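You operate a simulated robot arm through the tools that you are given. There is no shell and no other tool. Be economical: measure what you need, move in short steps, check, and stop when the job is done.

The job below is to be done with a simulated robot arm. You get a single attempt, and the scene is never put back.

Task
Whisk 100 ml of water into the flour.
Fine: 92 to 108 ml from the water jug into the white bowl, from its 400 line to its 300 line; orange whisk till no patch shows; jug and whisk back where they were.

It is judged by the outcome, as a careful person would: the job done as asked, and still so three seconds after it is handed in. It fails if anything else is knocked over, pushed out of place, dropped, spilled or broken.

Robot
A 6-joint arm with a two-finger parallel gripper, fixed in place. Base frame: the origin is at the foot of the arm, x ahead of it, y to its left, z up; the work surface is at about z = 0.762. Readings come in m, rad, newtons and seconds.
With the tool pointing down near the work surface it reaches from about 0.4 to 0.86 m from the base axis. Its first joint turns from -2.007 to 2.007 rad. Payload 4.2 kg.
Tool frame: the origin (TCP) lies between the finger pads and is the grasp point; the fingertips stand 0.023 m ahead of it; z points along the fingers, y is the line along which they close. The gripper opens to 0.094 m. The fingers are 0.038 m wide and 0.01 m thick; the gripper's body (0.054 by 0.096 m) begins 0.039 m behind the TCP.
Orientation is that of the tool frame in the base frame, as a unit quaternion [x, y, z, w]. With the fingers straight down and closing along the base's y, the tool's x points along the base's -x, its y along +y and its z along -z.

Tools
- The arm moves only by the tool nudge_tool. Its argument "commands" is a list of rows, each an object of numbers (a shift or turn left out is 0, a gripper value left out holds the last): "rx", "ry", "rz": the turn, a rotation vector about the tool's x, y, z in units of 5 degrees (1.0 is 5 degrees); "dx", "dy", "dz": the shift along the tool's x, y, z in units of 20 mm (1.0 is 20 mm); "jaw": the finger opening in m, from 0 to 0.094. In form: [{"rx": .., "ry": .., "rz": .., "dx": .., "dy": .., "dz": .., "jaw": ..}, ...]. A call has 1 to 10 rows; each row shifts and turns the commanded pose from where the row before left it, along the tool's axes as they then stand. A call with a number of a shift or a turn outside -1 to 1 is refused whole. Rows are played at 5 a second. More than 0.05 m and 0.15 rad between two rows, or a gripper value outside its range, and nothing of the call is played. A pose out of reach is approached as far as the arm can. The call stops where the force on the tool passes 40 N (or 10 N more than at its start, if that is more) or the arm is blocked; 0.2 s more then pass. The fingers move at their own pace (about 0.108 m/s each) and stop on an object; they squeeze with about 29 N. The grip force told is the motor's: it shows also when the fingers shut on nothing. Time passes only in rows, and 0.2 s behind the last, so rows that do not move let the fingers close. It gives the time, the measured TCP pose, the force on the tool (base axes), the opening and the grip force at its end, in the units of the frame above (readings bear some noise).
- Cameras (640 x 400 px; columns grow to the right, rows downward): "scene" is fixed at [0.2192, -0.6498, 1.3542]; the picture's right is [0.95, -0.30, 0.00], its down [-0.12, -0.37, -0.92] and it looks along [0.28, 0.88, -0.39] (base axes); focal length 350 px, centre (320, 200). "wrist" rides on the gripper at [0.086, 0.016, -0.074] in the tool frame; the picture's right is [-0.18, 0.98, 0.00], its down [-0.58, -0.11, -0.81] and it looks along [-0.79, -0.15, 0.59] (tool axes); focal length 243 px, centre (320, 200). There is no depth. A picture from a camera that has moved, and an enlarged one, comes with that camera's place and axes in the base frame and with its lens.
- camera(camera): a new picture of that camera. No time passes.
- move_column(by): slides the trunk up (or, below 0, down) by that many m; the arm rides with it, the base frame stays. It gives what a move gives, with no picture.
- enlarge(camera, box): a new picture of the part [left, top, right, bottom] of that camera's present view, enlarged. No time passes.
- sign_off(): hands the job in; it is judged then, once.

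Work in short steps. Places have to be worked out from the pictures, the camera data and where the tool is seen: move nearer, look again, correct. Check each grasp and each placing, and mend what went wrong. You have 120 turns and 68 pictures in all, those below and enlarged ones among them. Open the gripper and draw the arm clear of the work before you hand the job in, unless the task says otherwise; then end with one line.

The tools are called as name(argument=value, ...) on one line, values as JSON. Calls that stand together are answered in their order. nudge_tool: Moves the arm, as the interface text tells. Its arguments: {"type":"object","properties":{"commands":{"type":"array","items":{"type":"object","properties":{"rx":{"type":"number"},"ry":{"type":"number"},"rz":{"type":"number"},"dx":{"type":"number"},"dy":{"type":"number"},"dz":{"type":"number"},"jaw":{"type":"number"}}}}},"required":["commands"]} The other tools are called the same way: move_column (by) slides the trunk up or down; camera (camera) takes a picture; enlarge (camera, box) takes an enlarged picture of a part of a camera's view; sign_off () hands the job in.

At the start:

```text
clock: 0.0
eef_pos: [0.4941, 0.0924, 1.1952]
tool_rot: [0.001, 1.0, 0.0, 0.0]
ft_force: [0.0, 1.1, -0.5]
gripper_width: 0.0943
gripper_force: 0.1
trunk travel left (down, up): [-0.775, 0.215]
```

scene: 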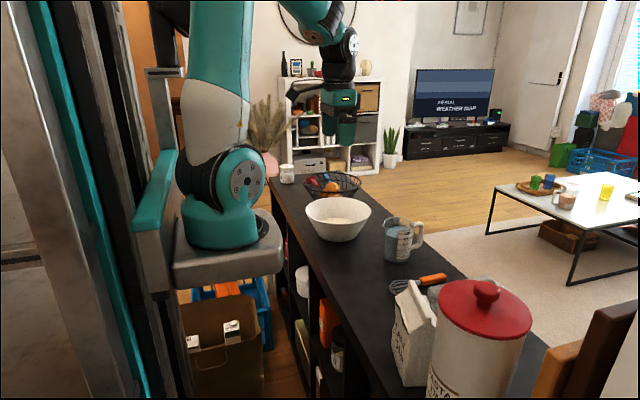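
wrist: 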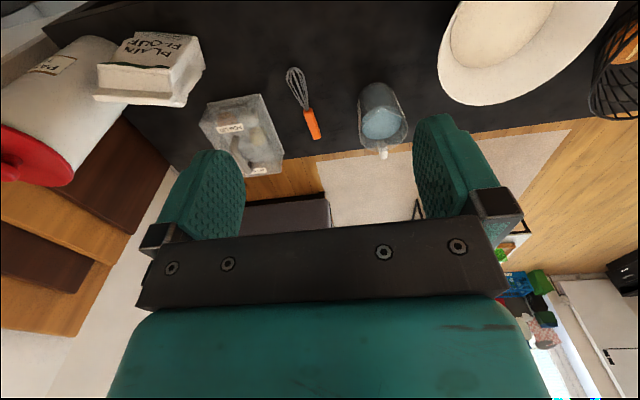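

I'll begin by looking closely at the jug, whisk and bowl from both cameras.

enlarge(camera="scene", box=[280, 160, 480, 310])

enlarge(camera="wrist", box=[190, 30, 450, 190])

```text
2.67 times, centred on (380, 235) of scene
camera zoom: at [0.2192, -0.6498, 1.3542], right [0.95, -0.3, 0.0], down [-0.12, -0.37, -0.92], along [0.28, 0.88, -0.39], focal length 933 px, centre (160, 107)
```

zoom: 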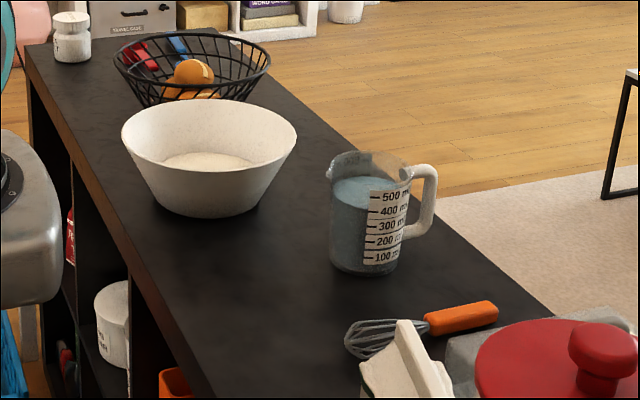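

```text
2.46 times, centred on (320, 110) of wrist
camera zoom: at [0.4086, 0.1088, 1.2708], right [0.18, 0.98, 0.0], down [0.58, -0.11, 0.81], along [0.79, -0.15, -0.59], focal length 597 px, centre (320, 422)
```

zoom: 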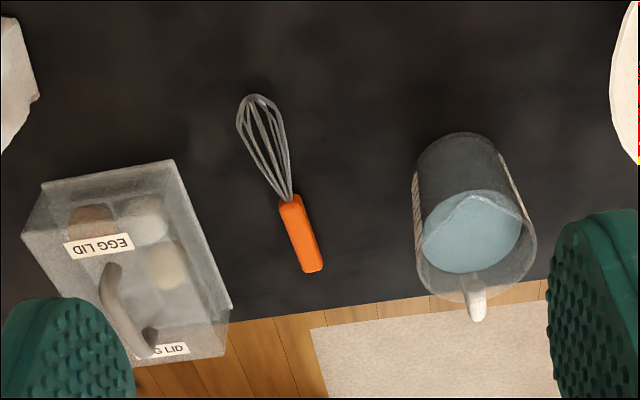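

The jug stands at about (0.733, 0.176) with its handle along +x near (0.785, 0.18), and the whisk lies along x at y≈0.02 with its handle x 0.72–0.81. I'll move over towards the jug handle and look again.

nudge_tool(commands=[{"dx": -1, "dy": 0.43, "dz": 0.7, "jaw": 0.06}, {"dx": -1, "dy": 0.43, "dz": 0.7}, {"dx": -1, "dy": 0.43, "dz": 0.7}, {"dx": -1, "dy": 0.43, "dz": 0.7}, {"dx": -1, "dy": 0.43, "dz": 0.7}, {"dx": -1, "dy": 0.43, "dz": 0.7}, {"dx": -1, "dy": 0.43, "dz": 0.7}, {"dx": -1, "dy": 0.43, "dz": 0.7}, {"dx": -1, "dy": 0.43, "dz": 0.7}, {"dx": -1, "dy": 0.43, "dz": 0.7}])

camera(camera="wrist")

camera(camera="scene")

```text
clock: 2.2
eef_pos: [0.6937, 0.1779, 1.0548]
tool_rot: [0.0, 1.0, 0.0, 0.001]
ft_force: [-0.6, -0.5, 0.5]
gripper_width: 0.0601
gripper_force: 0.0
trunk travel left (down, up): [-0.775, 0.215]
```

```text
63 pictures are left
camera wrist: at [0.6088, 0.194, 1.1317], right [0.18, 0.98, 0.0], down [0.58, -0.11, 0.81], along [0.79, -0.15, -0.59], focal length 243 px, centre (320, 200)
```

wrist: 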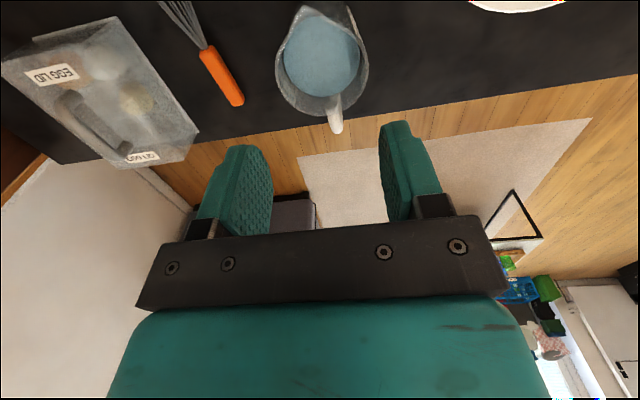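

```text
62 pictures are left
```

scene: 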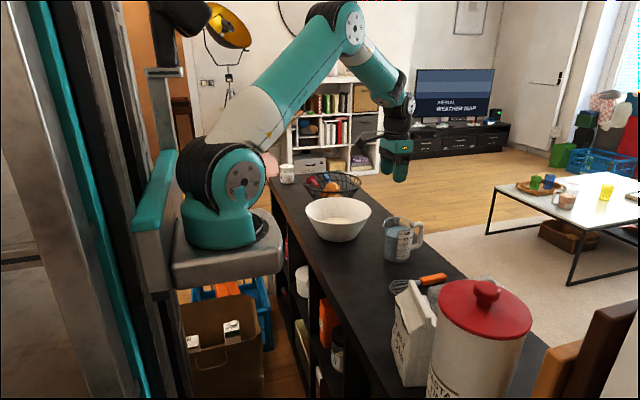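

The spout faces the robot and the handle faces +x; I'll zoom to pin the handle line.

enlarge(camera="wrist", box=[250, 0, 410, 140])

enlarge(camera="scene", box=[365, 205, 445, 270])

```text
2.86 times, centred on (330, 70) of wrist
camera zoom: at [0.6088, 0.194, 1.1317], right [0.18, 0.98, 0.0], down [0.58, -0.11, 0.81], along [0.79, -0.15, -0.59], focal length 693 px, centre (291, 571)
```

zoom: 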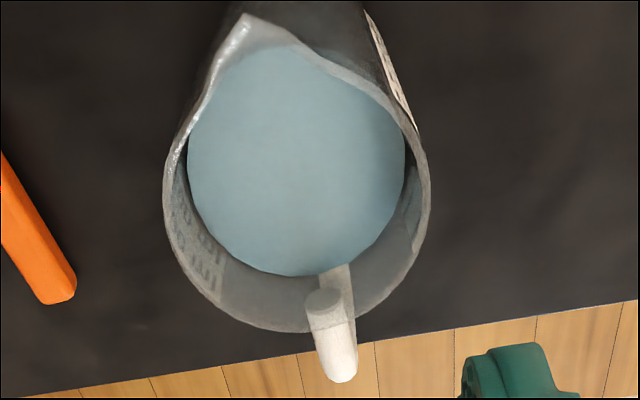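

```text
6.15 times, centred on (405, 238) of scene
camera zoom: at [0.2192, -0.6498, 1.3542], right [0.95, -0.3, 0.0], down [-0.12, -0.37, -0.92], along [0.28, 0.88, -0.39], focal length 2154 px, centre (-203, -31)
```

zoom: 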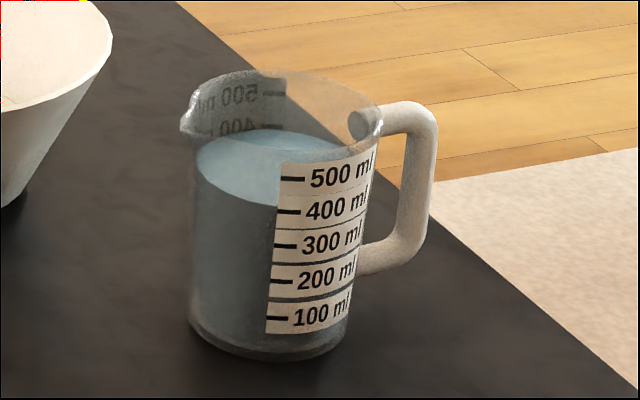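

Jug centre ≈ (0.735, 0.174), handle bar at y≈0.178 reaching x≈0.815, z 0.787–0.870, skewed about 3.5° toward +y. I'll go above the handle with that yaw.

nudge_tool(commands=[{"dx": -0.92, "dz": 0.8, "jaw": 0.06}, {"dx": -0.92, "dz": 0.8}, {"dx": -0.92, "dz": 0.8}, {"dx": -0.92, "dz": 0.8}, {"dx": -0.92, "dz": 0.8}, {"dx": -0.92, "dz": 0.8}, {"rz": -0.7, "dz": 0.6}, {}])

camera(camera="wrist")

enlarge(camera="scene", box=[350, 140, 470, 270])

```text
clock: 4.0
eef_pos: [0.8045, 0.1781, 0.9478]
tool_rot: [-0.031, 1.0, 0.001, -0.001]
ft_force: [-0.2, 0.7, 0.9]
gripper_width: 0.0603
gripper_force: 0.0
trunk travel left (down, up): [-0.775, 0.215]
```

```text
59 pictures are left
camera wrist: at [0.7186, 0.1893, 1.0226], right [0.12, 0.99, 0.0], down [0.59, -0.07, 0.81], along [0.8, -0.1, -0.59], focal length 243 px, centre (320, 200)
```

wrist: 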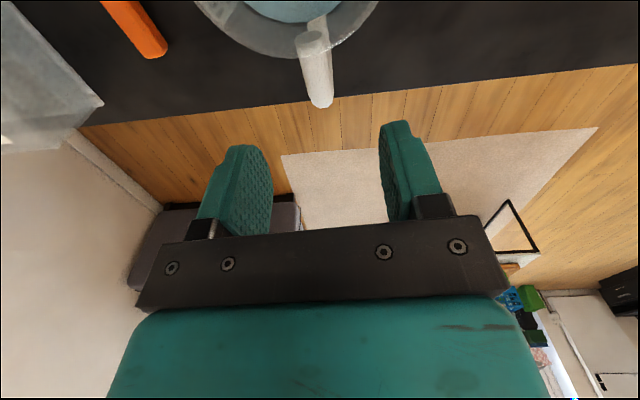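

```text
3.08 times, centred on (410, 205) of scene
camera zoom: at [0.2192, -0.6498, 1.3542], right [0.95, -0.3, 0.0], down [-0.12, -0.37, -0.92], along [0.28, 0.88, -0.39], focal length 1077 px, centre (43, 185)
```

zoom: 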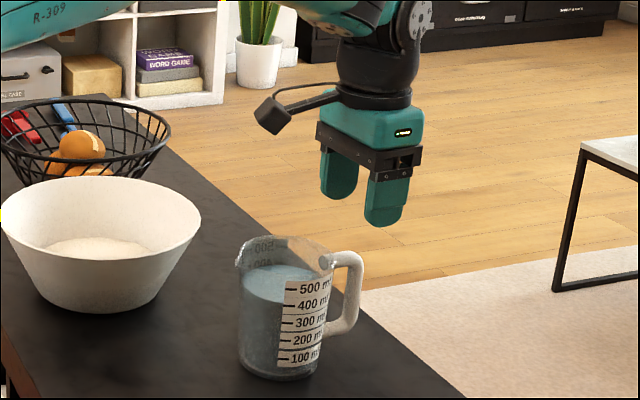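

Handle centre line ≈ y 0.1766, outer end x≈0.817; I'm well aligned. Descend 0.1 m straddling the handle.

nudge_tool(commands=[{"dz": 1, "dy": -0.05}, {"dz": 1}, {"dz": 0.8}, {"dz": 0.6}, {"dz": 0.6}, {"dz": 0.5}, {"dz": 0.4}, {}])

camera(camera="wrist")

enlarge(camera="scene", box=[350, 140, 470, 270])

```text
clock: 5.8
eef_pos: [0.804, 0.1775, 0.8491]
tool_rot: [-0.031, 1.0, -0.001, 0.001]
ft_force: [-0.1, -0.2, 0.2]
gripper_width: 0.0599
gripper_force: 0.0
trunk travel left (down, up): [-0.775, 0.215]
```

```text
57 pictures are left
camera wrist: at [0.7181, 0.1885, 0.9246], right [0.12, 0.99, 0.0], down [0.59, -0.07, 0.81], along [0.8, -0.1, -0.59], focal length 243 px, centre (320, 200)
```

wrist: 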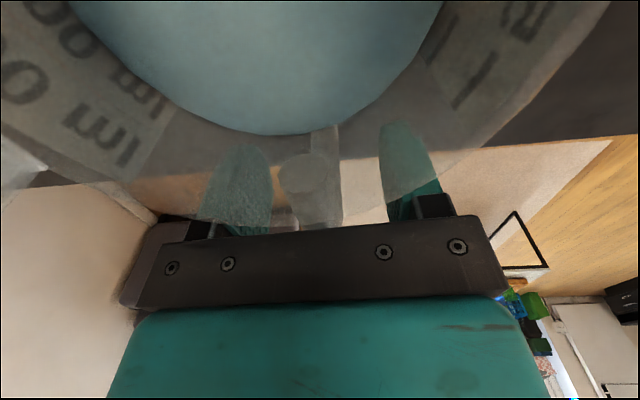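

```text
3.08 times, centred on (410, 205) of scene
camera zoom: at [0.2192, -0.6498, 1.3542], right [0.95, -0.3, 0.0], down [-0.12, -0.37, -0.92], along [0.28, 0.88, -0.39], focal length 1077 px, centre (43, 185)
```

zoom: 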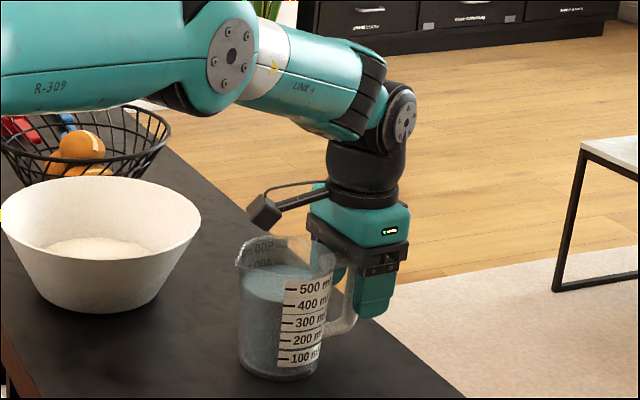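

Fingers straddle the handle without contact. Close gently on it.

nudge_tool(commands=[{"dy": -0.06, "jaw": 0.04}, {"jaw": 0.025}, {"jaw": 0.018}, {"jaw": 0.01}, {"jaw": 0.0}, {}, {}])

enlarge(camera="scene", box=[350, 140, 470, 270])

```text
clock: 7.4
eef_pos: [0.8041, 0.1766, 0.8491]
tool_rot: [-0.031, 1.0, 0.0, 0.0]
ft_force: [-1.1, 2.6, 1.5]
gripper_width: 0.0158
gripper_force: 29.4
trunk travel left (down, up): [-0.775, 0.215]
```

```text
3.08 times, centred on (410, 205) of scene
camera zoom: at [0.2192, -0.6498, 1.3542], right [0.95, -0.3, 0.0], down [-0.12, -0.37, -0.92], along [0.28, 0.88, -0.39], focal length 1077 px, centre (43, 185)
```

zoom: 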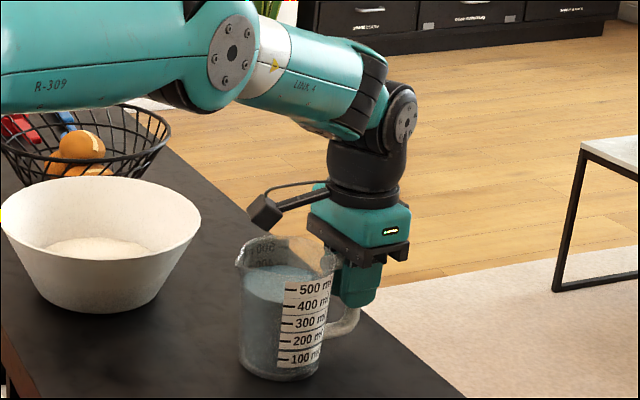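

Handle gripped at 15.8 mm. Lift slowly a little and check for slip.

nudge_tool(commands=[{"dz": -0.25}, {"dz": -0.5}, {"dz": -0.75}, {"dz": -0.75}, {"dz": -0.5}, {"dz": -0.25}, {}, {}])

enlarge(camera="scene", box=[350, 140, 470, 270])

```text
clock: 9.2
eef_pos: [0.8051, 0.1764, 0.9089]
tool_rot: [-0.03, 1.0, 0.0, 0.0]
ft_force: [-1.4, -0.3, -5.9]
gripper_width: 0.0156
gripper_force: 28.7
trunk travel left (down, up): [-0.775, 0.215]
```

```text
3.08 times, centred on (410, 205) of scene
camera zoom: at [0.2192, -0.6498, 1.3542], right [0.95, -0.3, 0.0], down [-0.12, -0.37, -0.92], along [0.28, 0.88, -0.39], focal length 1077 px, centre (43, 185)
```

zoom: 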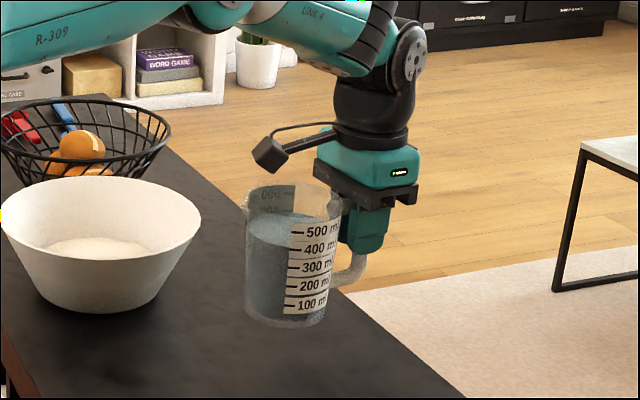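

The jug hangs level, no slip. The bowl centre is about (0.607, 0.36), rim z≈0.85, radius ≈0.11. Raise the jug clear first.

nudge_tool(commands=[{"dz": -0.4}, {"dz": -0.7}, {"dz": -0.8}, {"dz": -0.8}, {"dz": -0.8}, {"dz": -0.8}, {"dz": -0.8}, {"dz": -0.5}, {"dz": -0.4}, {}])

nudge_tool(commands=[{"dx": 0.1, "dy": 0.4}, {"dx": 0.2, "dy": 0.7}, {"dx": 0.25, "dy": 0.9}, {"dx": 0.25, "dy": 0.9}, {"dx": 0.25, "dy": 0.9}, {"dx": 0.25, "dy": 0.9}, {"dx": 0.2, "dy": 0.7}, {"dx": 0.1, "dy": 0.4}, {}])

camera(camera="scene")

camera(camera="wrist")

```text
clock: 11.4
eef_pos: [0.8047, 0.1767, 1.0289]
tool_rot: [-0.031, 1.0, 0.0, 0.001]
ft_force: [-0.2, -0.4, -4.9]
gripper_width: 0.016
gripper_force: 29.1
trunk travel left (down, up): [-0.775, 0.215]
```

```text
clock: 13.4
eef_pos: [0.7659, 0.2905, 1.0282]
tool_rot: [-0.03, 1.0, 0.0, 0.0]
ft_force: [0.5, -0.5, -5.0]
gripper_width: 0.0158
gripper_force: 29.2
trunk travel left (down, up): [-0.775, 0.215]
```

```text
53 pictures are left
```

scene: 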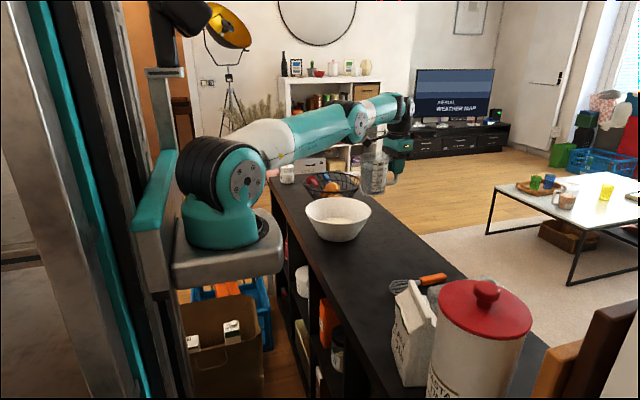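

```text
52 pictures are left
camera wrist: at [0.6791, 0.3016, 1.1047], right [0.12, 0.99, 0.0], down [0.59, -0.07, 0.81], along [0.8, -0.1, -0.59], focal length 243 px, centre (320, 200)
```

wrist: 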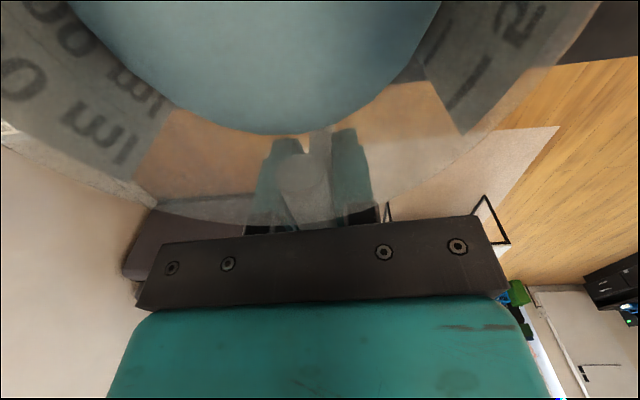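

Jug steady; continue the remaining ~75 mm sideways to line the spout plane up with the bowl centre.

nudge_tool(commands=[{"dx": 0.1, "dy": 0.4}, {"dx": 0.2, "dy": 0.8}, {"dx": 0.25, "dy": 0.9}, {"dx": 0.25, "dy": 0.9}, {"dx": 0.15, "dy": 0.55}, {"dx": 0.05, "dy": 0.3}, {}])

enlarge(camera="scene", box=[280, 110, 440, 250])

```text
clock: 15.0
eef_pos: [0.7221, 0.3457, 1.0286]
tool_rot: [-0.03, 1.0, 0.0, 0.0]
ft_force: [-0.1, -0.9, -5.0]
gripper_width: 0.016
gripper_force: 29.1
out of reach, approached as far as the arm can: row 1, 2, 3, 4, 5
trunk travel left (down, up): [-0.775, 0.215]
```

```text
2.86 times, centred on (360, 180) of scene
camera zoom: at [0.2192, -0.6498, 1.3542], right [0.95, -0.3, 0.0], down [-0.12, -0.37, -0.92], along [0.28, 0.88, -0.39], focal length 1000 px, centre (206, 257)
```

zoom: 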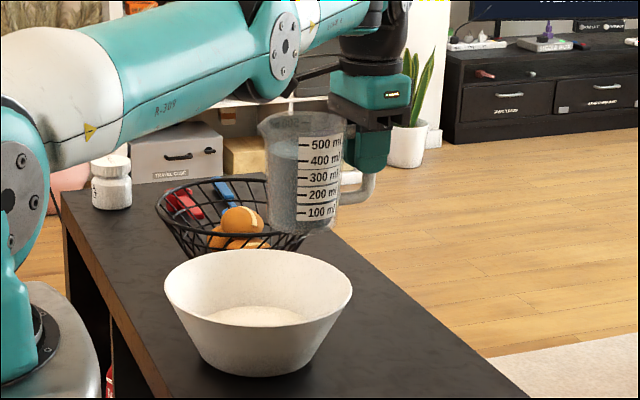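

The tool-down pose ran out of reach here, so I'll tilt 20° (no pour yet, it starts around 35°), which brings the wrist inward, then check.

nudge_tool(commands=[{"ry": -0.5}, {"ry": -0.7}, {"ry": -0.8}, {"ry": -0.8}, {"ry": -0.7}, {"ry": -0.5}, {}])

enlarge(camera="scene", box=[280, 110, 440, 250])

```text
clock: 16.6
eef_pos: [0.724, 0.3442, 1.0282]
tool_rot: [-0.03, 0.984, 0.005, 0.173]
ft_force: [-0.1, 0.1, -5.1]
gripper_width: 0.0158
gripper_force: 28.9
trunk travel left (down, up): [-0.775, 0.215]
```

```text
2.86 times, centred on (360, 180) of scene
camera zoom: at [0.2192, -0.6498, 1.3542], right [0.95, -0.3, 0.0], down [-0.12, -0.37, -0.92], along [0.28, 0.88, -0.39], focal length 1000 px, centre (206, 257)
```

zoom: 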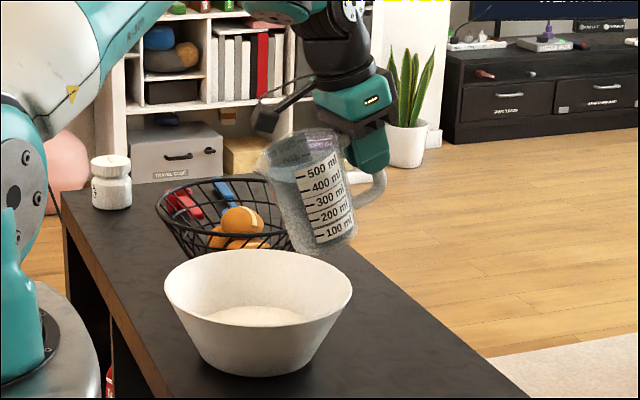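

Tilt direction is right. Shift the jug ~15 mm forward and ~16 mm left so the lip sits over the bowl's middle, then view.

nudge_tool(commands=[{"dx": -0.19, "dy": 0.26, "dz": 0.21}, {"dx": -0.19, "dy": 0.28, "dz": 0.21}, {"dx": -0.19, "dy": 0.26, "dz": 0.21}, {"ry": -0.6}, {"ry": -0.6}, {"ry": -0.4}, {}])

enlarge(camera="scene", box=[280, 110, 440, 250])

camera(camera="wrist")

```text
clock: 18.2
eef_pos: [0.737, 0.3611, 1.0204]
tool_rot: [-0.03, 0.97, 0.007, 0.242]
ft_force: [0.2, -0.4, -5.2]
gripper_width: 0.0158
gripper_force: 29.2
trunk travel left (down, up): [-0.775, 0.215]
```

```text
2.86 times, centred on (360, 180) of scene
camera zoom: at [0.2192, -0.6498, 1.3542], right [0.95, -0.3, 0.0], down [-0.12, -0.37, -0.92], along [0.28, 0.88, -0.39], focal length 1000 px, centre (206, 257)
```

zoom: 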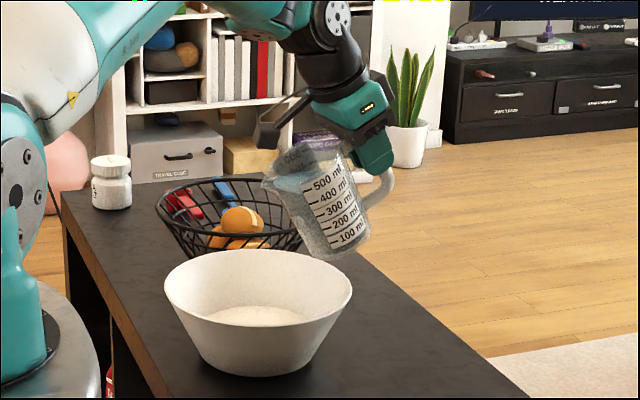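

```text
48 pictures are left
camera wrist: at [0.6265, 0.3707, 1.0468], right [0.1, 0.99, 0.09], down [0.14, -0.1, 0.98], along [0.98, -0.09, -0.15], focal length 243 px, centre (320, 200)
```

wrist: 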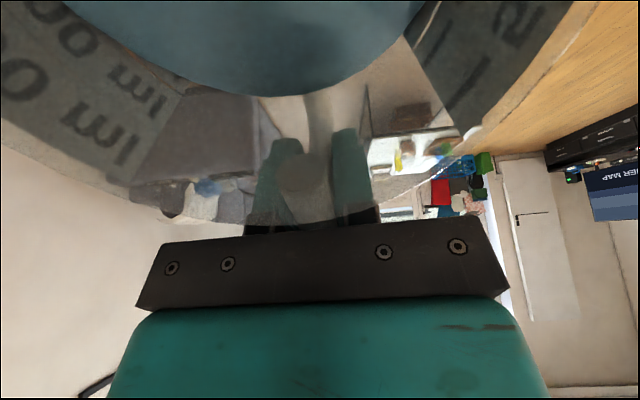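

Tilt is 28°, nothing flowing yet. Continue to about 36° and watch for the start of the flow.

nudge_tool(commands=[{"ry": -0.4}, {"ry": -0.4}, {"ry": -0.4}, {"ry": -0.4}, {}, {}, {}])

enlarge(camera="scene", box=[310, 130, 400, 240])

```text
clock: 19.8
eef_pos: [0.737, 0.3617, 1.0211]
tool_rot: [-0.029, 0.951, 0.01, 0.309]
ft_force: [0.6, 0.3, -5.0]
gripper_width: 0.0159
gripper_force: 28.7
trunk travel left (down, up): [-0.775, 0.215]
```

```text
3.64 times, centred on (355, 185) of scene
camera zoom: at [0.2192, -0.6498, 1.3542], right [0.95, -0.3, 0.0], down [-0.12, -0.37, -0.92], along [0.28, 0.88, -0.39], focal length 1273 px, centre (193, 254)
```

zoom: 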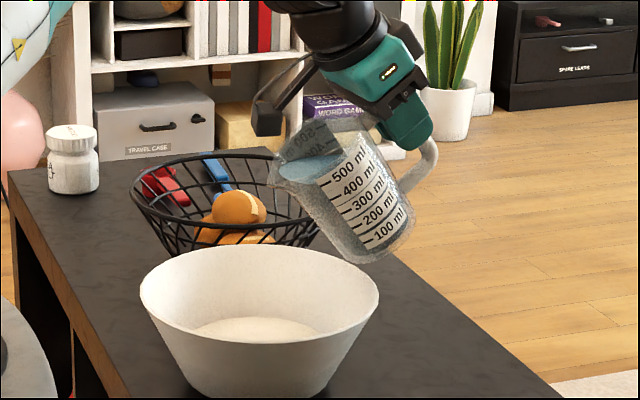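

Water nearing the lip, lip at ≈(0.61, 0.355, 0.97) over the bowl's middle. Tilt on slowly to ~40°.

nudge_tool(commands=[{"ry": -0.2}, {"ry": -0.2}, {"ry": -0.2}, {"ry": -0.2}, {}, {}, {}, {}])

enlarge(camera="scene", box=[310, 130, 400, 240])

```text
clock: 21.6
eef_pos: [0.737, 0.3622, 1.0201]
tool_rot: [-0.029, 0.939, 0.01, 0.342]
ft_force: [-0.8, -0.4, -5.4]
gripper_width: 0.0157
gripper_force: 28.8
trunk travel left (down, up): [-0.775, 0.215]
```

```text
3.64 times, centred on (355, 185) of scene
camera zoom: at [0.2192, -0.6498, 1.3542], right [0.95, -0.3, 0.0], down [-0.12, -0.37, -0.92], along [0.28, 0.88, -0.39], focal length 1273 px, centre (193, 254)
```

zoom: 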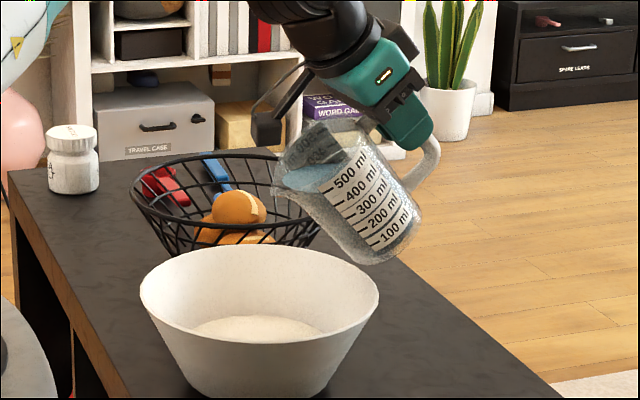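

Water is just below the lip. Go 3° more in 1° steps with pauses.

nudge_tool(commands=[{"ry": -0.2}, {}, {"ry": -0.2}, {}, {"ry": -0.2}, {}, {}, {}, {}, {}])

enlarge(camera="scene", box=[310, 130, 400, 240])

```text
clock: 23.8
eef_pos: [0.7371, 0.3608, 1.0202]
tool_rot: [-0.029, 0.93, 0.011, 0.366]
ft_force: [-0.1, -0.2, -5.9]
gripper_width: 0.0162
gripper_force: 29.2
trunk travel left (down, up): [-0.775, 0.215]
```

```text
3.64 times, centred on (355, 185) of scene
camera zoom: at [0.2192, -0.6498, 1.3542], right [0.95, -0.3, 0.0], down [-0.12, -0.37, -0.92], along [0.28, 0.88, -0.39], focal length 1273 px, centre (193, 254)
```

zoom: 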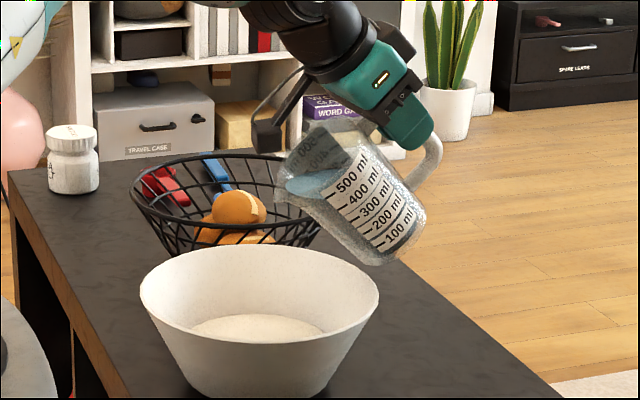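

No clear stream yet; zoom right in on lip and bowl.

enlarge(camera="scene", box=[340, 150, 400, 210])

enlarge(camera="scene", box=[300, 190, 380, 245])

```text
6.67 times, centred on (370, 180) of scene
camera zoom: at [0.2192, -0.6498, 1.3542], right [0.95, -0.3, 0.0], down [-0.12, -0.37, -0.92], along [0.28, 0.88, -0.39], focal length 2333 px, centre (-13, 333)
```

zoom: 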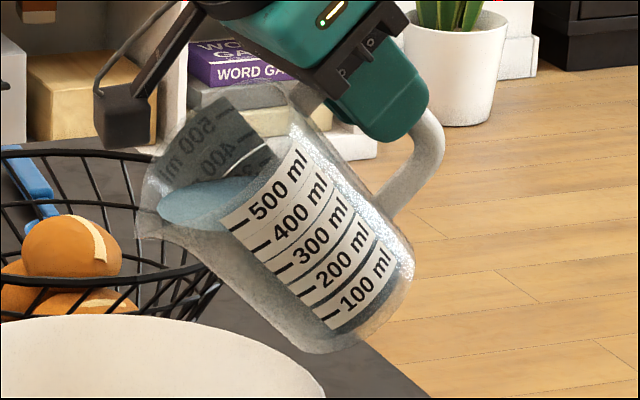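

```text
7.27 times, centred on (340, 218) of scene
camera zoom: at [0.2192, -0.6498, 1.3542], right [0.95, -0.3, 0.0], down [-0.12, -0.37, -0.92], along [0.28, 0.88, -0.39], focal length 2545 px, centre (174, 73)
```

zoom: 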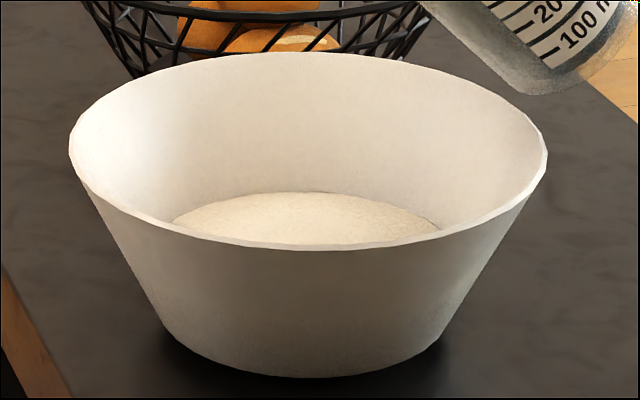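

Nothing poured yet; the water edge is ~1 cm short of the lip tip. Continue 2° more.

nudge_tool(commands=[{"ry": -0.2}, {}, {}, {"ry": -0.2}, {}, {}, {}, {}])

enlarge(camera="scene", box=[320, 150, 400, 230])

```text
clock: 25.6
eef_pos: [0.7369, 0.3613, 1.0195]
tool_rot: [-0.029, 0.923, 0.012, 0.383]
ft_force: [0.4, -0.7, -4.9]
gripper_width: 0.0158
gripper_force: 29.0
trunk travel left (down, up): [-0.775, 0.215]
```

```text
5.00 times, centred on (360, 190) of scene
camera zoom: at [0.2192, -0.6498, 1.3542], right [0.95, -0.3, 0.0], down [-0.12, -0.37, -0.92], along [0.28, 0.88, -0.39], focal length 1750 px, centre (120, 250)
```

zoom: 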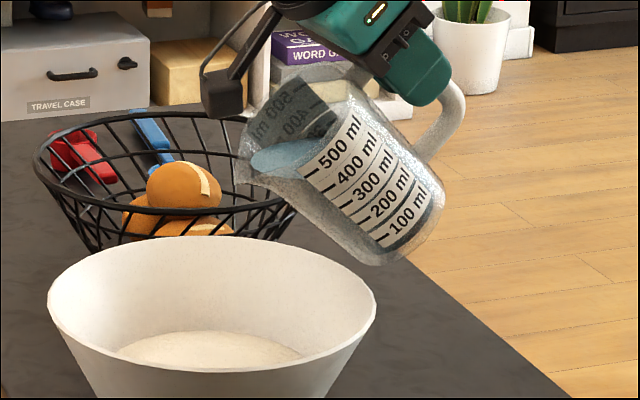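

Still no flow. Continue 2° further with pauses.

nudge_tool(commands=[{"ry": -0.2}, {}, {}, {"ry": -0.2}, {}, {}, {}, {}])

enlarge(camera="scene", box=[320, 150, 400, 230])

```text
clock: 27.4
eef_pos: [0.7372, 0.3615, 1.0194]
tool_rot: [-0.028, 0.916, 0.012, 0.399]
ft_force: [0.1, 0.5, -5.4]
gripper_width: 0.0162
gripper_force: 29.0
trunk travel left (down, up): [-0.775, 0.215]
```

```text
5.00 times, centred on (360, 190) of scene
camera zoom: at [0.2192, -0.6498, 1.3542], right [0.95, -0.3, 0.0], down [-0.12, -0.37, -0.92], along [0.28, 0.88, -0.39], focal length 1750 px, centre (120, 250)
```

zoom: 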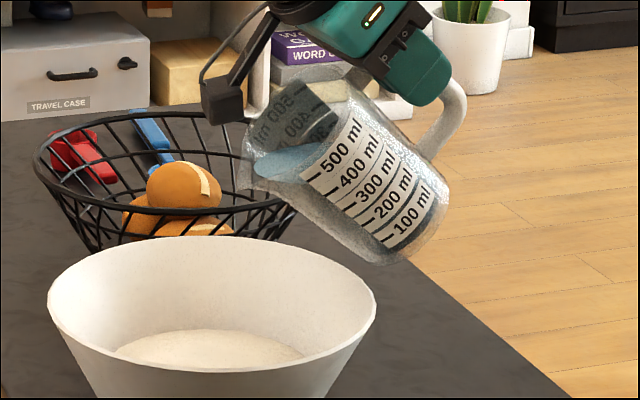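

Still dry at 47°. Next 2°.

nudge_tool(commands=[{"ry": -0.2}, {}, {}, {"ry": -0.2}, {}, {}, {}, {}])

enlarge(camera="scene", box=[320, 150, 400, 230])

```text
clock: 29.2
eef_pos: [0.7377, 0.3621, 1.0208]
tool_rot: [-0.027, 0.91, 0.013, 0.414]
ft_force: [0.4, -0.2, -5.5]
gripper_width: 0.0159
gripper_force: 28.5
trunk travel left (down, up): [-0.775, 0.215]
```

```text
5.00 times, centred on (360, 190) of scene
camera zoom: at [0.2192, -0.6498, 1.3542], right [0.95, -0.3, 0.0], down [-0.12, -0.37, -0.92], along [0.28, 0.88, -0.39], focal length 1750 px, centre (120, 250)
```

zoom: 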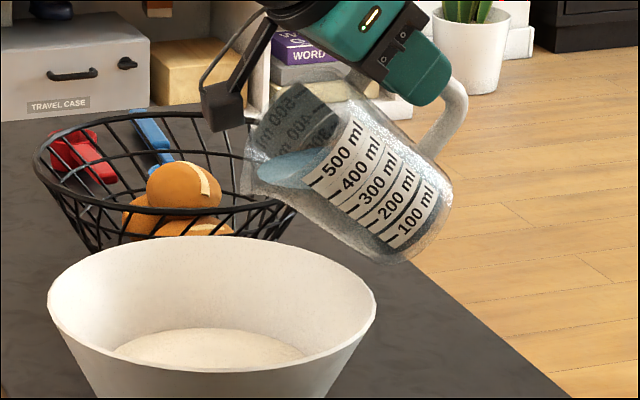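

Compare in detail: jug lip and bowl.

enlarge(camera="scene", box=[345, 155, 395, 205])

enlarge(camera="scene", box=[300, 190, 380, 245])

```text
8.00 times, centred on (370, 180) of scene
camera zoom: at [0.2192, -0.6498, 1.3542], right [0.95, -0.3, 0.0], down [-0.12, -0.37, -0.92], along [0.28, 0.88, -0.39], focal length 2800 px, centre (-80, 360)
```

zoom: 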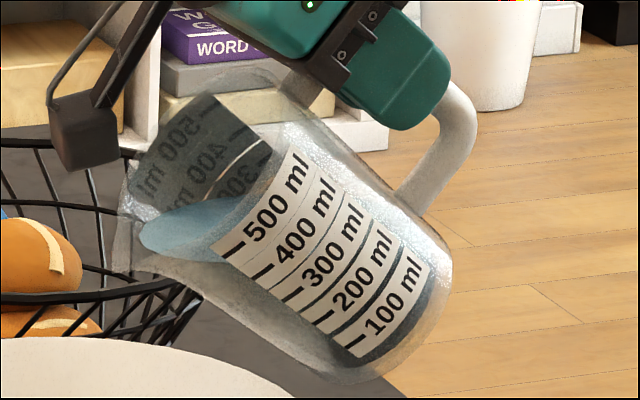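

```text
7.27 times, centred on (340, 218) of scene
camera zoom: at [0.2192, -0.6498, 1.3542], right [0.95, -0.3, 0.0], down [-0.12, -0.37, -0.92], along [0.28, 0.88, -0.39], focal length 2545 px, centre (174, 73)
```

zoom: 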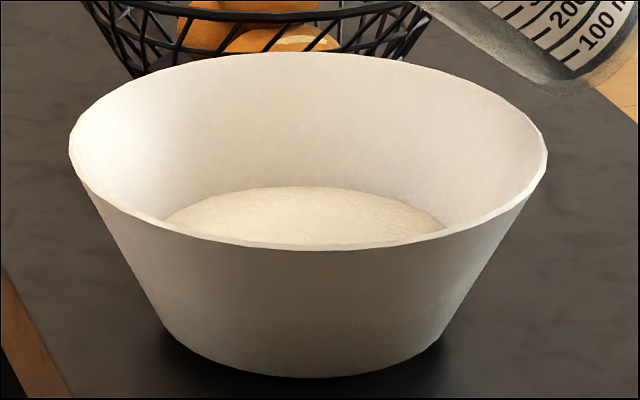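

The contents of the bowl have risen, so water has been running in quietly. I'll bring the jug back upright (same place as before) to read the level before pouring more.

nudge_tool(commands=[{"ry": 1}, {"ry": 1}, {"ry": 1}, {"ry": 1}, {"ry": 1}, {"ry": 0.78}, {"dx": 0.28, "dy": -0.4, "dz": -0.31}, {"dx": 0.28, "dy": -0.4, "dz": -0.31}, {}])

nudge_tool(commands=[{"ry": 0.8}, {"ry": 0.8}, {"ry": 0.8}, {"ry": 0.8}, {"ry": 0.8}, {}, {}, {}, {}])

enlarge(camera="scene", box=[340, 130, 390, 180])

```text
clock: 31.2
eef_pos: [0.7242, 0.3441, 1.0274]
tool_rot: [-0.03, 0.984, 0.005, 0.174]
ft_force: [-0.9, -0.1, -4.4]
gripper_width: 0.0161
gripper_force: 29.3
trunk travel left (down, up): [-0.775, 0.215]
```

```text
clock: 33.2
eef_pos: [0.7238, 0.3444, 1.028]
tool_rot: [-0.031, 1.0, 0.0, 0.001]
ft_force: [-0.4, -0.3, -4.3]
gripper_width: 0.0158
gripper_force: 28.7
trunk travel left (down, up): [-0.775, 0.215]
```

```text
8.00 times, centred on (365, 155) of scene
camera zoom: at [0.2192, -0.6498, 1.3542], right [0.95, -0.3, 0.0], down [-0.12, -0.37, -0.92], along [0.28, 0.88, -0.39], focal length 2800 px, centre (-40, 560)
```

zoom: 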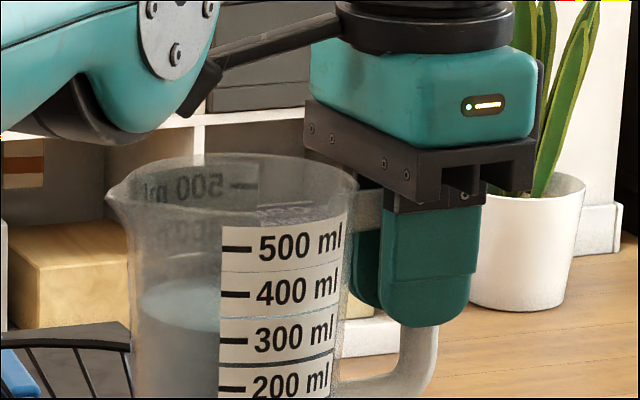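

Roughly 350 ml by eye. Zoom harder on the level against the ticks.

enlarge(camera="scene", box=[350, 155, 374, 180])

```text
16.00 times, centred on (362, 168) of scene
camera zoom: at [0.2192, -0.6498, 1.3542], right [0.95, -0.3, 0.0], down [-0.12, -0.37, -0.92], along [0.28, 0.88, -0.39], focal length 5600 px, centre (-352, 720)
```

zoom: 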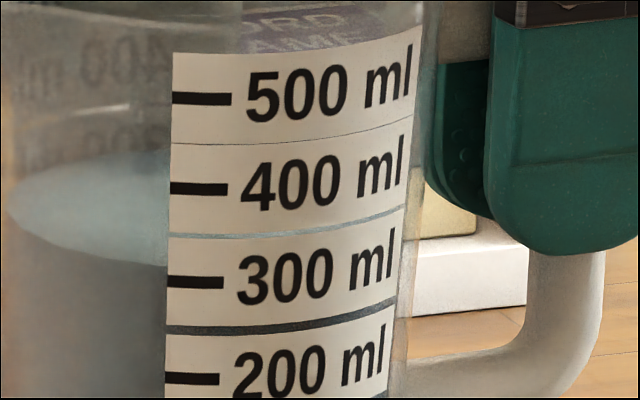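

The scene view suggests a level nearer 310–320; the weight drop (≈0.85 N) agrees with most of the 100 ml. The wrist camera, fixed to the jug, gives a finer comparison with the 400 ml picture.

enlarge(camera="wrist", box=[160, 40, 480, 240])

nudge_tool(commands=[{}, {}])

nudge_tool(commands=[{}, {}])

nudge_tool(commands=[{}, {}])

nudge_tool(commands=[{}, {}])

```text
2.00 times, centred on (320, 140) of wrist
camera zoom: at [0.6372, 0.3549, 1.1039], right [0.12, 0.99, 0.0], down [0.59, -0.07, 0.81], along [0.8, -0.1, -0.59], focal length 485 px, centre (320, 320)
```

zoom: 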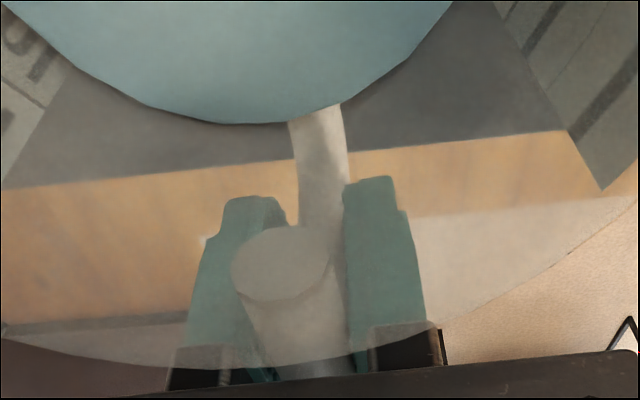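

```text
clock: 33.8
eef_pos: [0.723, 0.3438, 1.0286]
tool_rot: [-0.03, 1.0, 0.0, 0.0]
ft_force: [0.1, 0.3, -4.3]
gripper_width: 0.0158
gripper_force: 29.3
trunk travel left (down, up): [-0.775, 0.215]
```

```text
clock: 34.4
eef_pos: [0.7239, 0.3433, 1.0291]
tool_rot: [-0.03, 1.0, 0.0, 0.002]
ft_force: [0.2, 0.8, -4.5]
gripper_width: 0.0159
gripper_force: 29.2
trunk travel left (down, up): [-0.775, 0.215]
```

```text
clock: 35.0
eef_pos: [0.7235, 0.3436, 1.0286]
tool_rot: [-0.031, 1.0, -0.001, 0.0]
ft_force: [-0.3, -0.3, -4.8]
gripper_width: 0.0158
gripper_force: 29.3
trunk travel left (down, up): [-0.775, 0.215]
```

```text
clock: 35.6
eef_pos: [0.7243, 0.3444, 1.029]
tool_rot: [-0.031, 1.0, 0.0, 0.001]
ft_force: [0.1, -0.1, -4.0]
gripper_width: 0.0158
gripper_force: 29.4
trunk travel left (down, up): [-0.775, 0.215]
```

The wrist view also sees the scale labels through the inside; zoom on where the water edge meets the ticks on both sides.

enlarge(camera="wrist", box=[340, 0, 580, 150])

enlarge(camera="wrist", box=[0, 0, 240, 150])

```text
2.67 times, centred on (460, 75) of wrist
camera zoom: at [0.6371, 0.3549, 1.1039], right [0.12, 0.99, 0.0], down [0.59, -0.07, 0.81], along [0.8, -0.1, -0.59], focal length 647 px, centre (-53, 533)
```

zoom: 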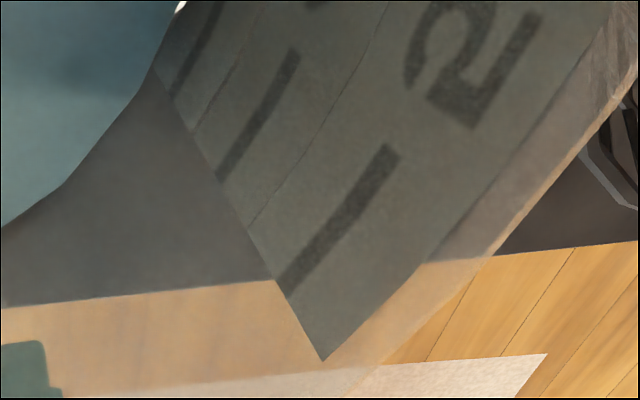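

```text
2.67 times, centred on (120, 75) of wrist
camera zoom: at [0.6371, 0.3549, 1.1039], right [0.12, 0.99, 0.0], down [0.59, -0.07, 0.81], along [0.8, -0.1, -0.59], focal length 647 px, centre (853, 533)
```

zoom: 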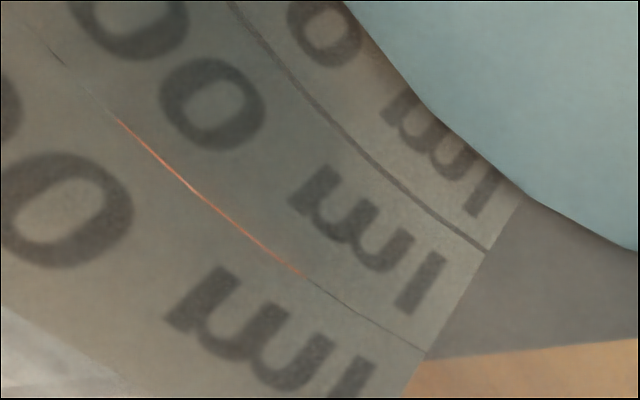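

Comparing both pictures with the 400 ml ones gives about 100 ml poured. The surest check is the same scene view at the jug's original place, so I carry it back over its spot.

nudge_tool(commands=[{"dx": -0.2, "dy": -0.5}, {"dx": -0.35, "dy": -0.88}, {"dx": -0.4, "dy": -0.98}, {"dx": -0.4, "dy": -0.98}, {"dx": -0.4, "dy": -0.98}, {"dx": -0.4, "dy": -0.98}, {"dx": -0.4, "dy": -0.98}, {"dx": -0.4, "dy": -0.98}, {"dx": -0.35, "dy": -0.88}, {"dx": -0.2, "dy": -0.46}])

nudge_tool(commands=[{}, {"dz": 0.4}, {"dz": 0.8}, {"dz": 0.9}, {"dz": 0.9}, {"dz": 0.9}, {"dz": 0.9}, {"dz": 0.8}, {"dz": 0.4}, {}])

```text
clock: 37.8
eef_pos: [0.8042, 0.1769, 1.0287]
tool_rot: [-0.03, 1.0, 0.0, 0.002]
ft_force: [0.3, -0.2, -4.3]
gripper_width: 0.0159
gripper_force: 29.0
trunk travel left (down, up): [-0.775, 0.215]
```

```text
clock: 40.0
eef_pos: [0.8042, 0.177, 0.9084]
tool_rot: [-0.031, 1.0, 0.0, 0.001]
ft_force: [0.9, 0.4, -4.5]
gripper_width: 0.0158
gripper_force: 28.7
trunk travel left (down, up): [-0.775, 0.215]
```

Exactly above its place. Lower to ~3 mm above the surface and take the same view as at the start.

nudge_tool(commands=[{"dz": 0.4}, {"dz": 0.6}, {"dz": 0.6}, {"dz": 0.5}, {"dz": 0.4}, {"dz": 0.3}, {}, {}])

enlarge(camera="scene", box=[365, 205, 445, 270])

enlarge(camera="scene", box=[385, 215, 415, 250])

```text
clock: 41.8
eef_pos: [0.8043, 0.1778, 0.8526]
tool_rot: [-0.03, 1.0, 0.001, 0.001]
ft_force: [0.1, -0.3, -3.8]
gripper_width: 0.0157
gripper_force: 29.0
trunk travel left (down, up): [-0.775, 0.215]
```

```text
6.15 times, centred on (405, 238) of scene
camera zoom: at [0.2192, -0.6498, 1.3542], right [0.95, -0.3, 0.0], down [-0.12, -0.37, -0.92], along [0.28, 0.88, -0.39], focal length 2154 px, centre (-203, -31)
```

zoom: 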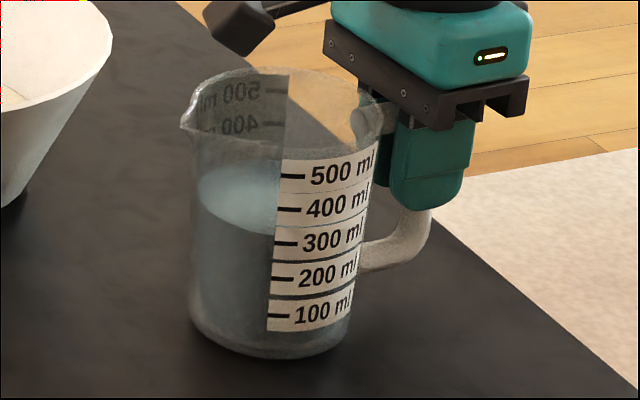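

```text
11.43 times, centred on (400, 232) of scene
camera zoom: at [0.2192, -0.6498, 1.3542], right [0.95, -0.3, 0.0], down [-0.12, -0.37, -0.92], along [0.28, 0.88, -0.39], focal length 4000 px, centre (-594, -171)
```

zoom: 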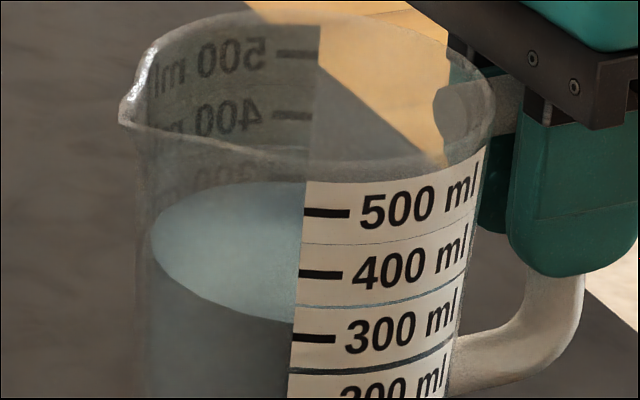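

Readings still cluster about 300–320; zoom strongly on the water edges with front and rear ticks for a finer figure.

enlarge(camera="scene", box=[392, 236, 404, 248])

enlarge(camera="scene", box=[388, 218, 404, 234])

```text
16.00 times, centred on (398, 242) of scene
camera zoom: at [0.2192, -0.6498, 1.3542], right [0.95, -0.3, 0.0], down [-0.12, -0.37, -0.92], along [0.28, 0.88, -0.39], focal length 5600 px, centre (-928, -472)
```

zoom: 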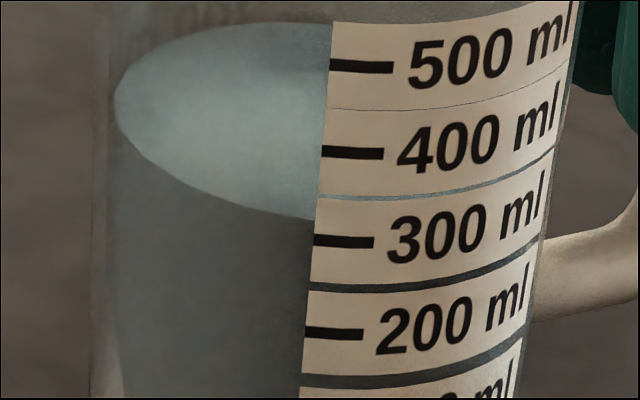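

```text
16.00 times, centred on (396, 226) of scene
camera zoom: at [0.2192, -0.6498, 1.3542], right [0.95, -0.3, 0.0], down [-0.12, -0.37, -0.92], along [0.28, 0.88, -0.39], focal length 5600 px, centre (-896, -216)
```

zoom: 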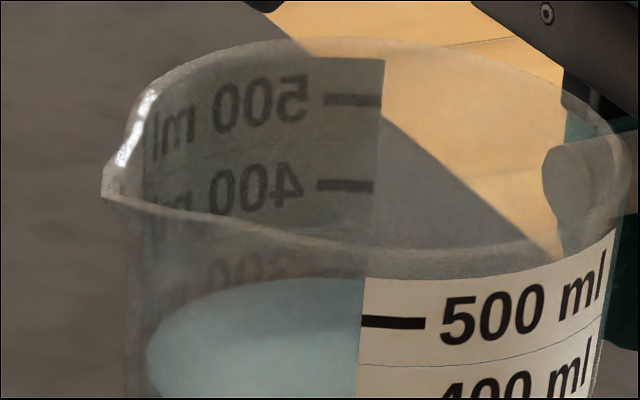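

Averaging front and rear edges against front and rear ticks gives ≈308 ml left, i.e. ~92 ml poured – right on the limit. I'll go back and add a few ml more.

nudge_tool(commands=[{"dz": -0.4}, {"dz": -0.9}, {"dz": -1}, {"dz": -1}, {"dz": -1}, {"dz": -1}, {"dz": -1}, {"dz": -1}, {"dz": -0.9}, {"dz": -0.6}])

nudge_tool(commands=[{"dx": 0.2, "dy": 0.46}, {"dx": 0.35, "dy": 0.88}, {"dx": 0.4, "dy": 0.98}, {"dx": 0.4, "dy": 0.98}, {"dx": 0.4, "dy": 0.98}, {"dx": 0.4, "dy": 0.98}, {"dx": 0.4, "dy": 0.98}, {"dx": 0.4, "dy": 0.98}, {"dx": 0.35, "dy": 0.84}, {"dx": 0.2, "dy": 0.46}])

nudge_tool(commands=[{"ry": -0.5}, {"ry": -0.7}, {"ry": -0.8}, {"ry": -0.8}, {"ry": -0.7}, {"ry": -0.5}, {"dx": -0.28, "dy": 0.4, "dz": 0.31}, {"dx": -0.28, "dy": 0.4, "dz": 0.31}, {}])

```text
clock: 44.0
eef_pos: [0.8048, 0.1764, 1.0299]
tool_rot: [-0.03, 1.0, 0.001, 0.002]
ft_force: [-0.1, 0.2, -4.3]
gripper_width: 0.0158
gripper_force: 29.4
trunk travel left (down, up): [-0.775, 0.215]
```

```text
clock: 46.2
eef_pos: [0.7237, 0.3427, 1.0284]
tool_rot: [-0.03, 1.0, 0.0, 0.001]
ft_force: [-1.3, -0.1, -4.4]
gripper_width: 0.0158
gripper_force: 29.1
trunk travel left (down, up): [-0.775, 0.215]
```

```text
clock: 48.2
eef_pos: [0.7381, 0.3587, 1.0217]
tool_rot: [-0.03, 0.984, 0.005, 0.175]
ft_force: [0.7, 0.6, -4.8]
gripper_width: 0.0159
gripper_force: 28.4
trunk travel left (down, up): [-0.775, 0.215]
```

Tilt to 49.5° (0.5° beyond before) and pause briefly.

nudge_tool(commands=[{"ry": -1}, {"ry": -1}, {"ry": -1}, {"ry": -1}, {"ry": -1}, {"ry": -0.9}, {}, {}, {}])

nudge_tool(commands=[{"ry": 1}, {"ry": 1}, {"ry": 1}, {"ry": 1}, {"ry": 1}, {"ry": 0.9}, {"dx": 0.28, "dy": -0.4, "dz": -0.31}, {"dx": 0.28, "dy": -0.4, "dz": -0.31}, {}])

nudge_tool(commands=[{"ry": 0.8}, {"ry": 0.8}, {"ry": 0.8}, {"ry": 0.8}, {"ry": 0.8}, {}, {}, {}, {}])

enlarge(camera="scene", box=[350, 155, 374, 180])

```text
clock: 50.2
eef_pos: [0.7372, 0.359, 1.0207]
tool_rot: [-0.028, 0.907, 0.014, 0.419]
ft_force: [-0.5, 0.6, -4.9]
gripper_width: 0.0158
gripper_force: 29.2
trunk travel left (down, up): [-0.775, 0.215]
```

```text
clock: 52.2
eef_pos: [0.725, 0.3424, 1.0278]
tool_rot: [-0.031, 0.984, 0.005, 0.174]
ft_force: [-0.1, -0.1, -5.1]
gripper_width: 0.0158
gripper_force: 28.6
trunk travel left (down, up): [-0.775, 0.215]
```

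```text
clock: 54.2
eef_pos: [0.7242, 0.3433, 1.0282]
tool_rot: [-0.03, 1.0, -0.001, 0.001]
ft_force: [0.1, 1.0, -4.9]
gripper_width: 0.0156
gripper_force: 28.6
trunk travel left (down, up): [-0.775, 0.215]
```

```text
16.00 times, centred on (362, 168) of scene
camera zoom: at [0.2192, -0.6498, 1.3542], right [0.95, -0.3, 0.0], down [-0.12, -0.37, -0.92], along [0.28, 0.88, -0.39], focal length 5600 px, centre (-352, 720)
```

zoom: 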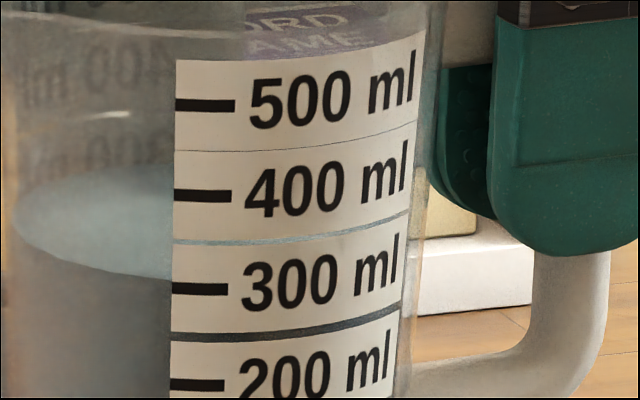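

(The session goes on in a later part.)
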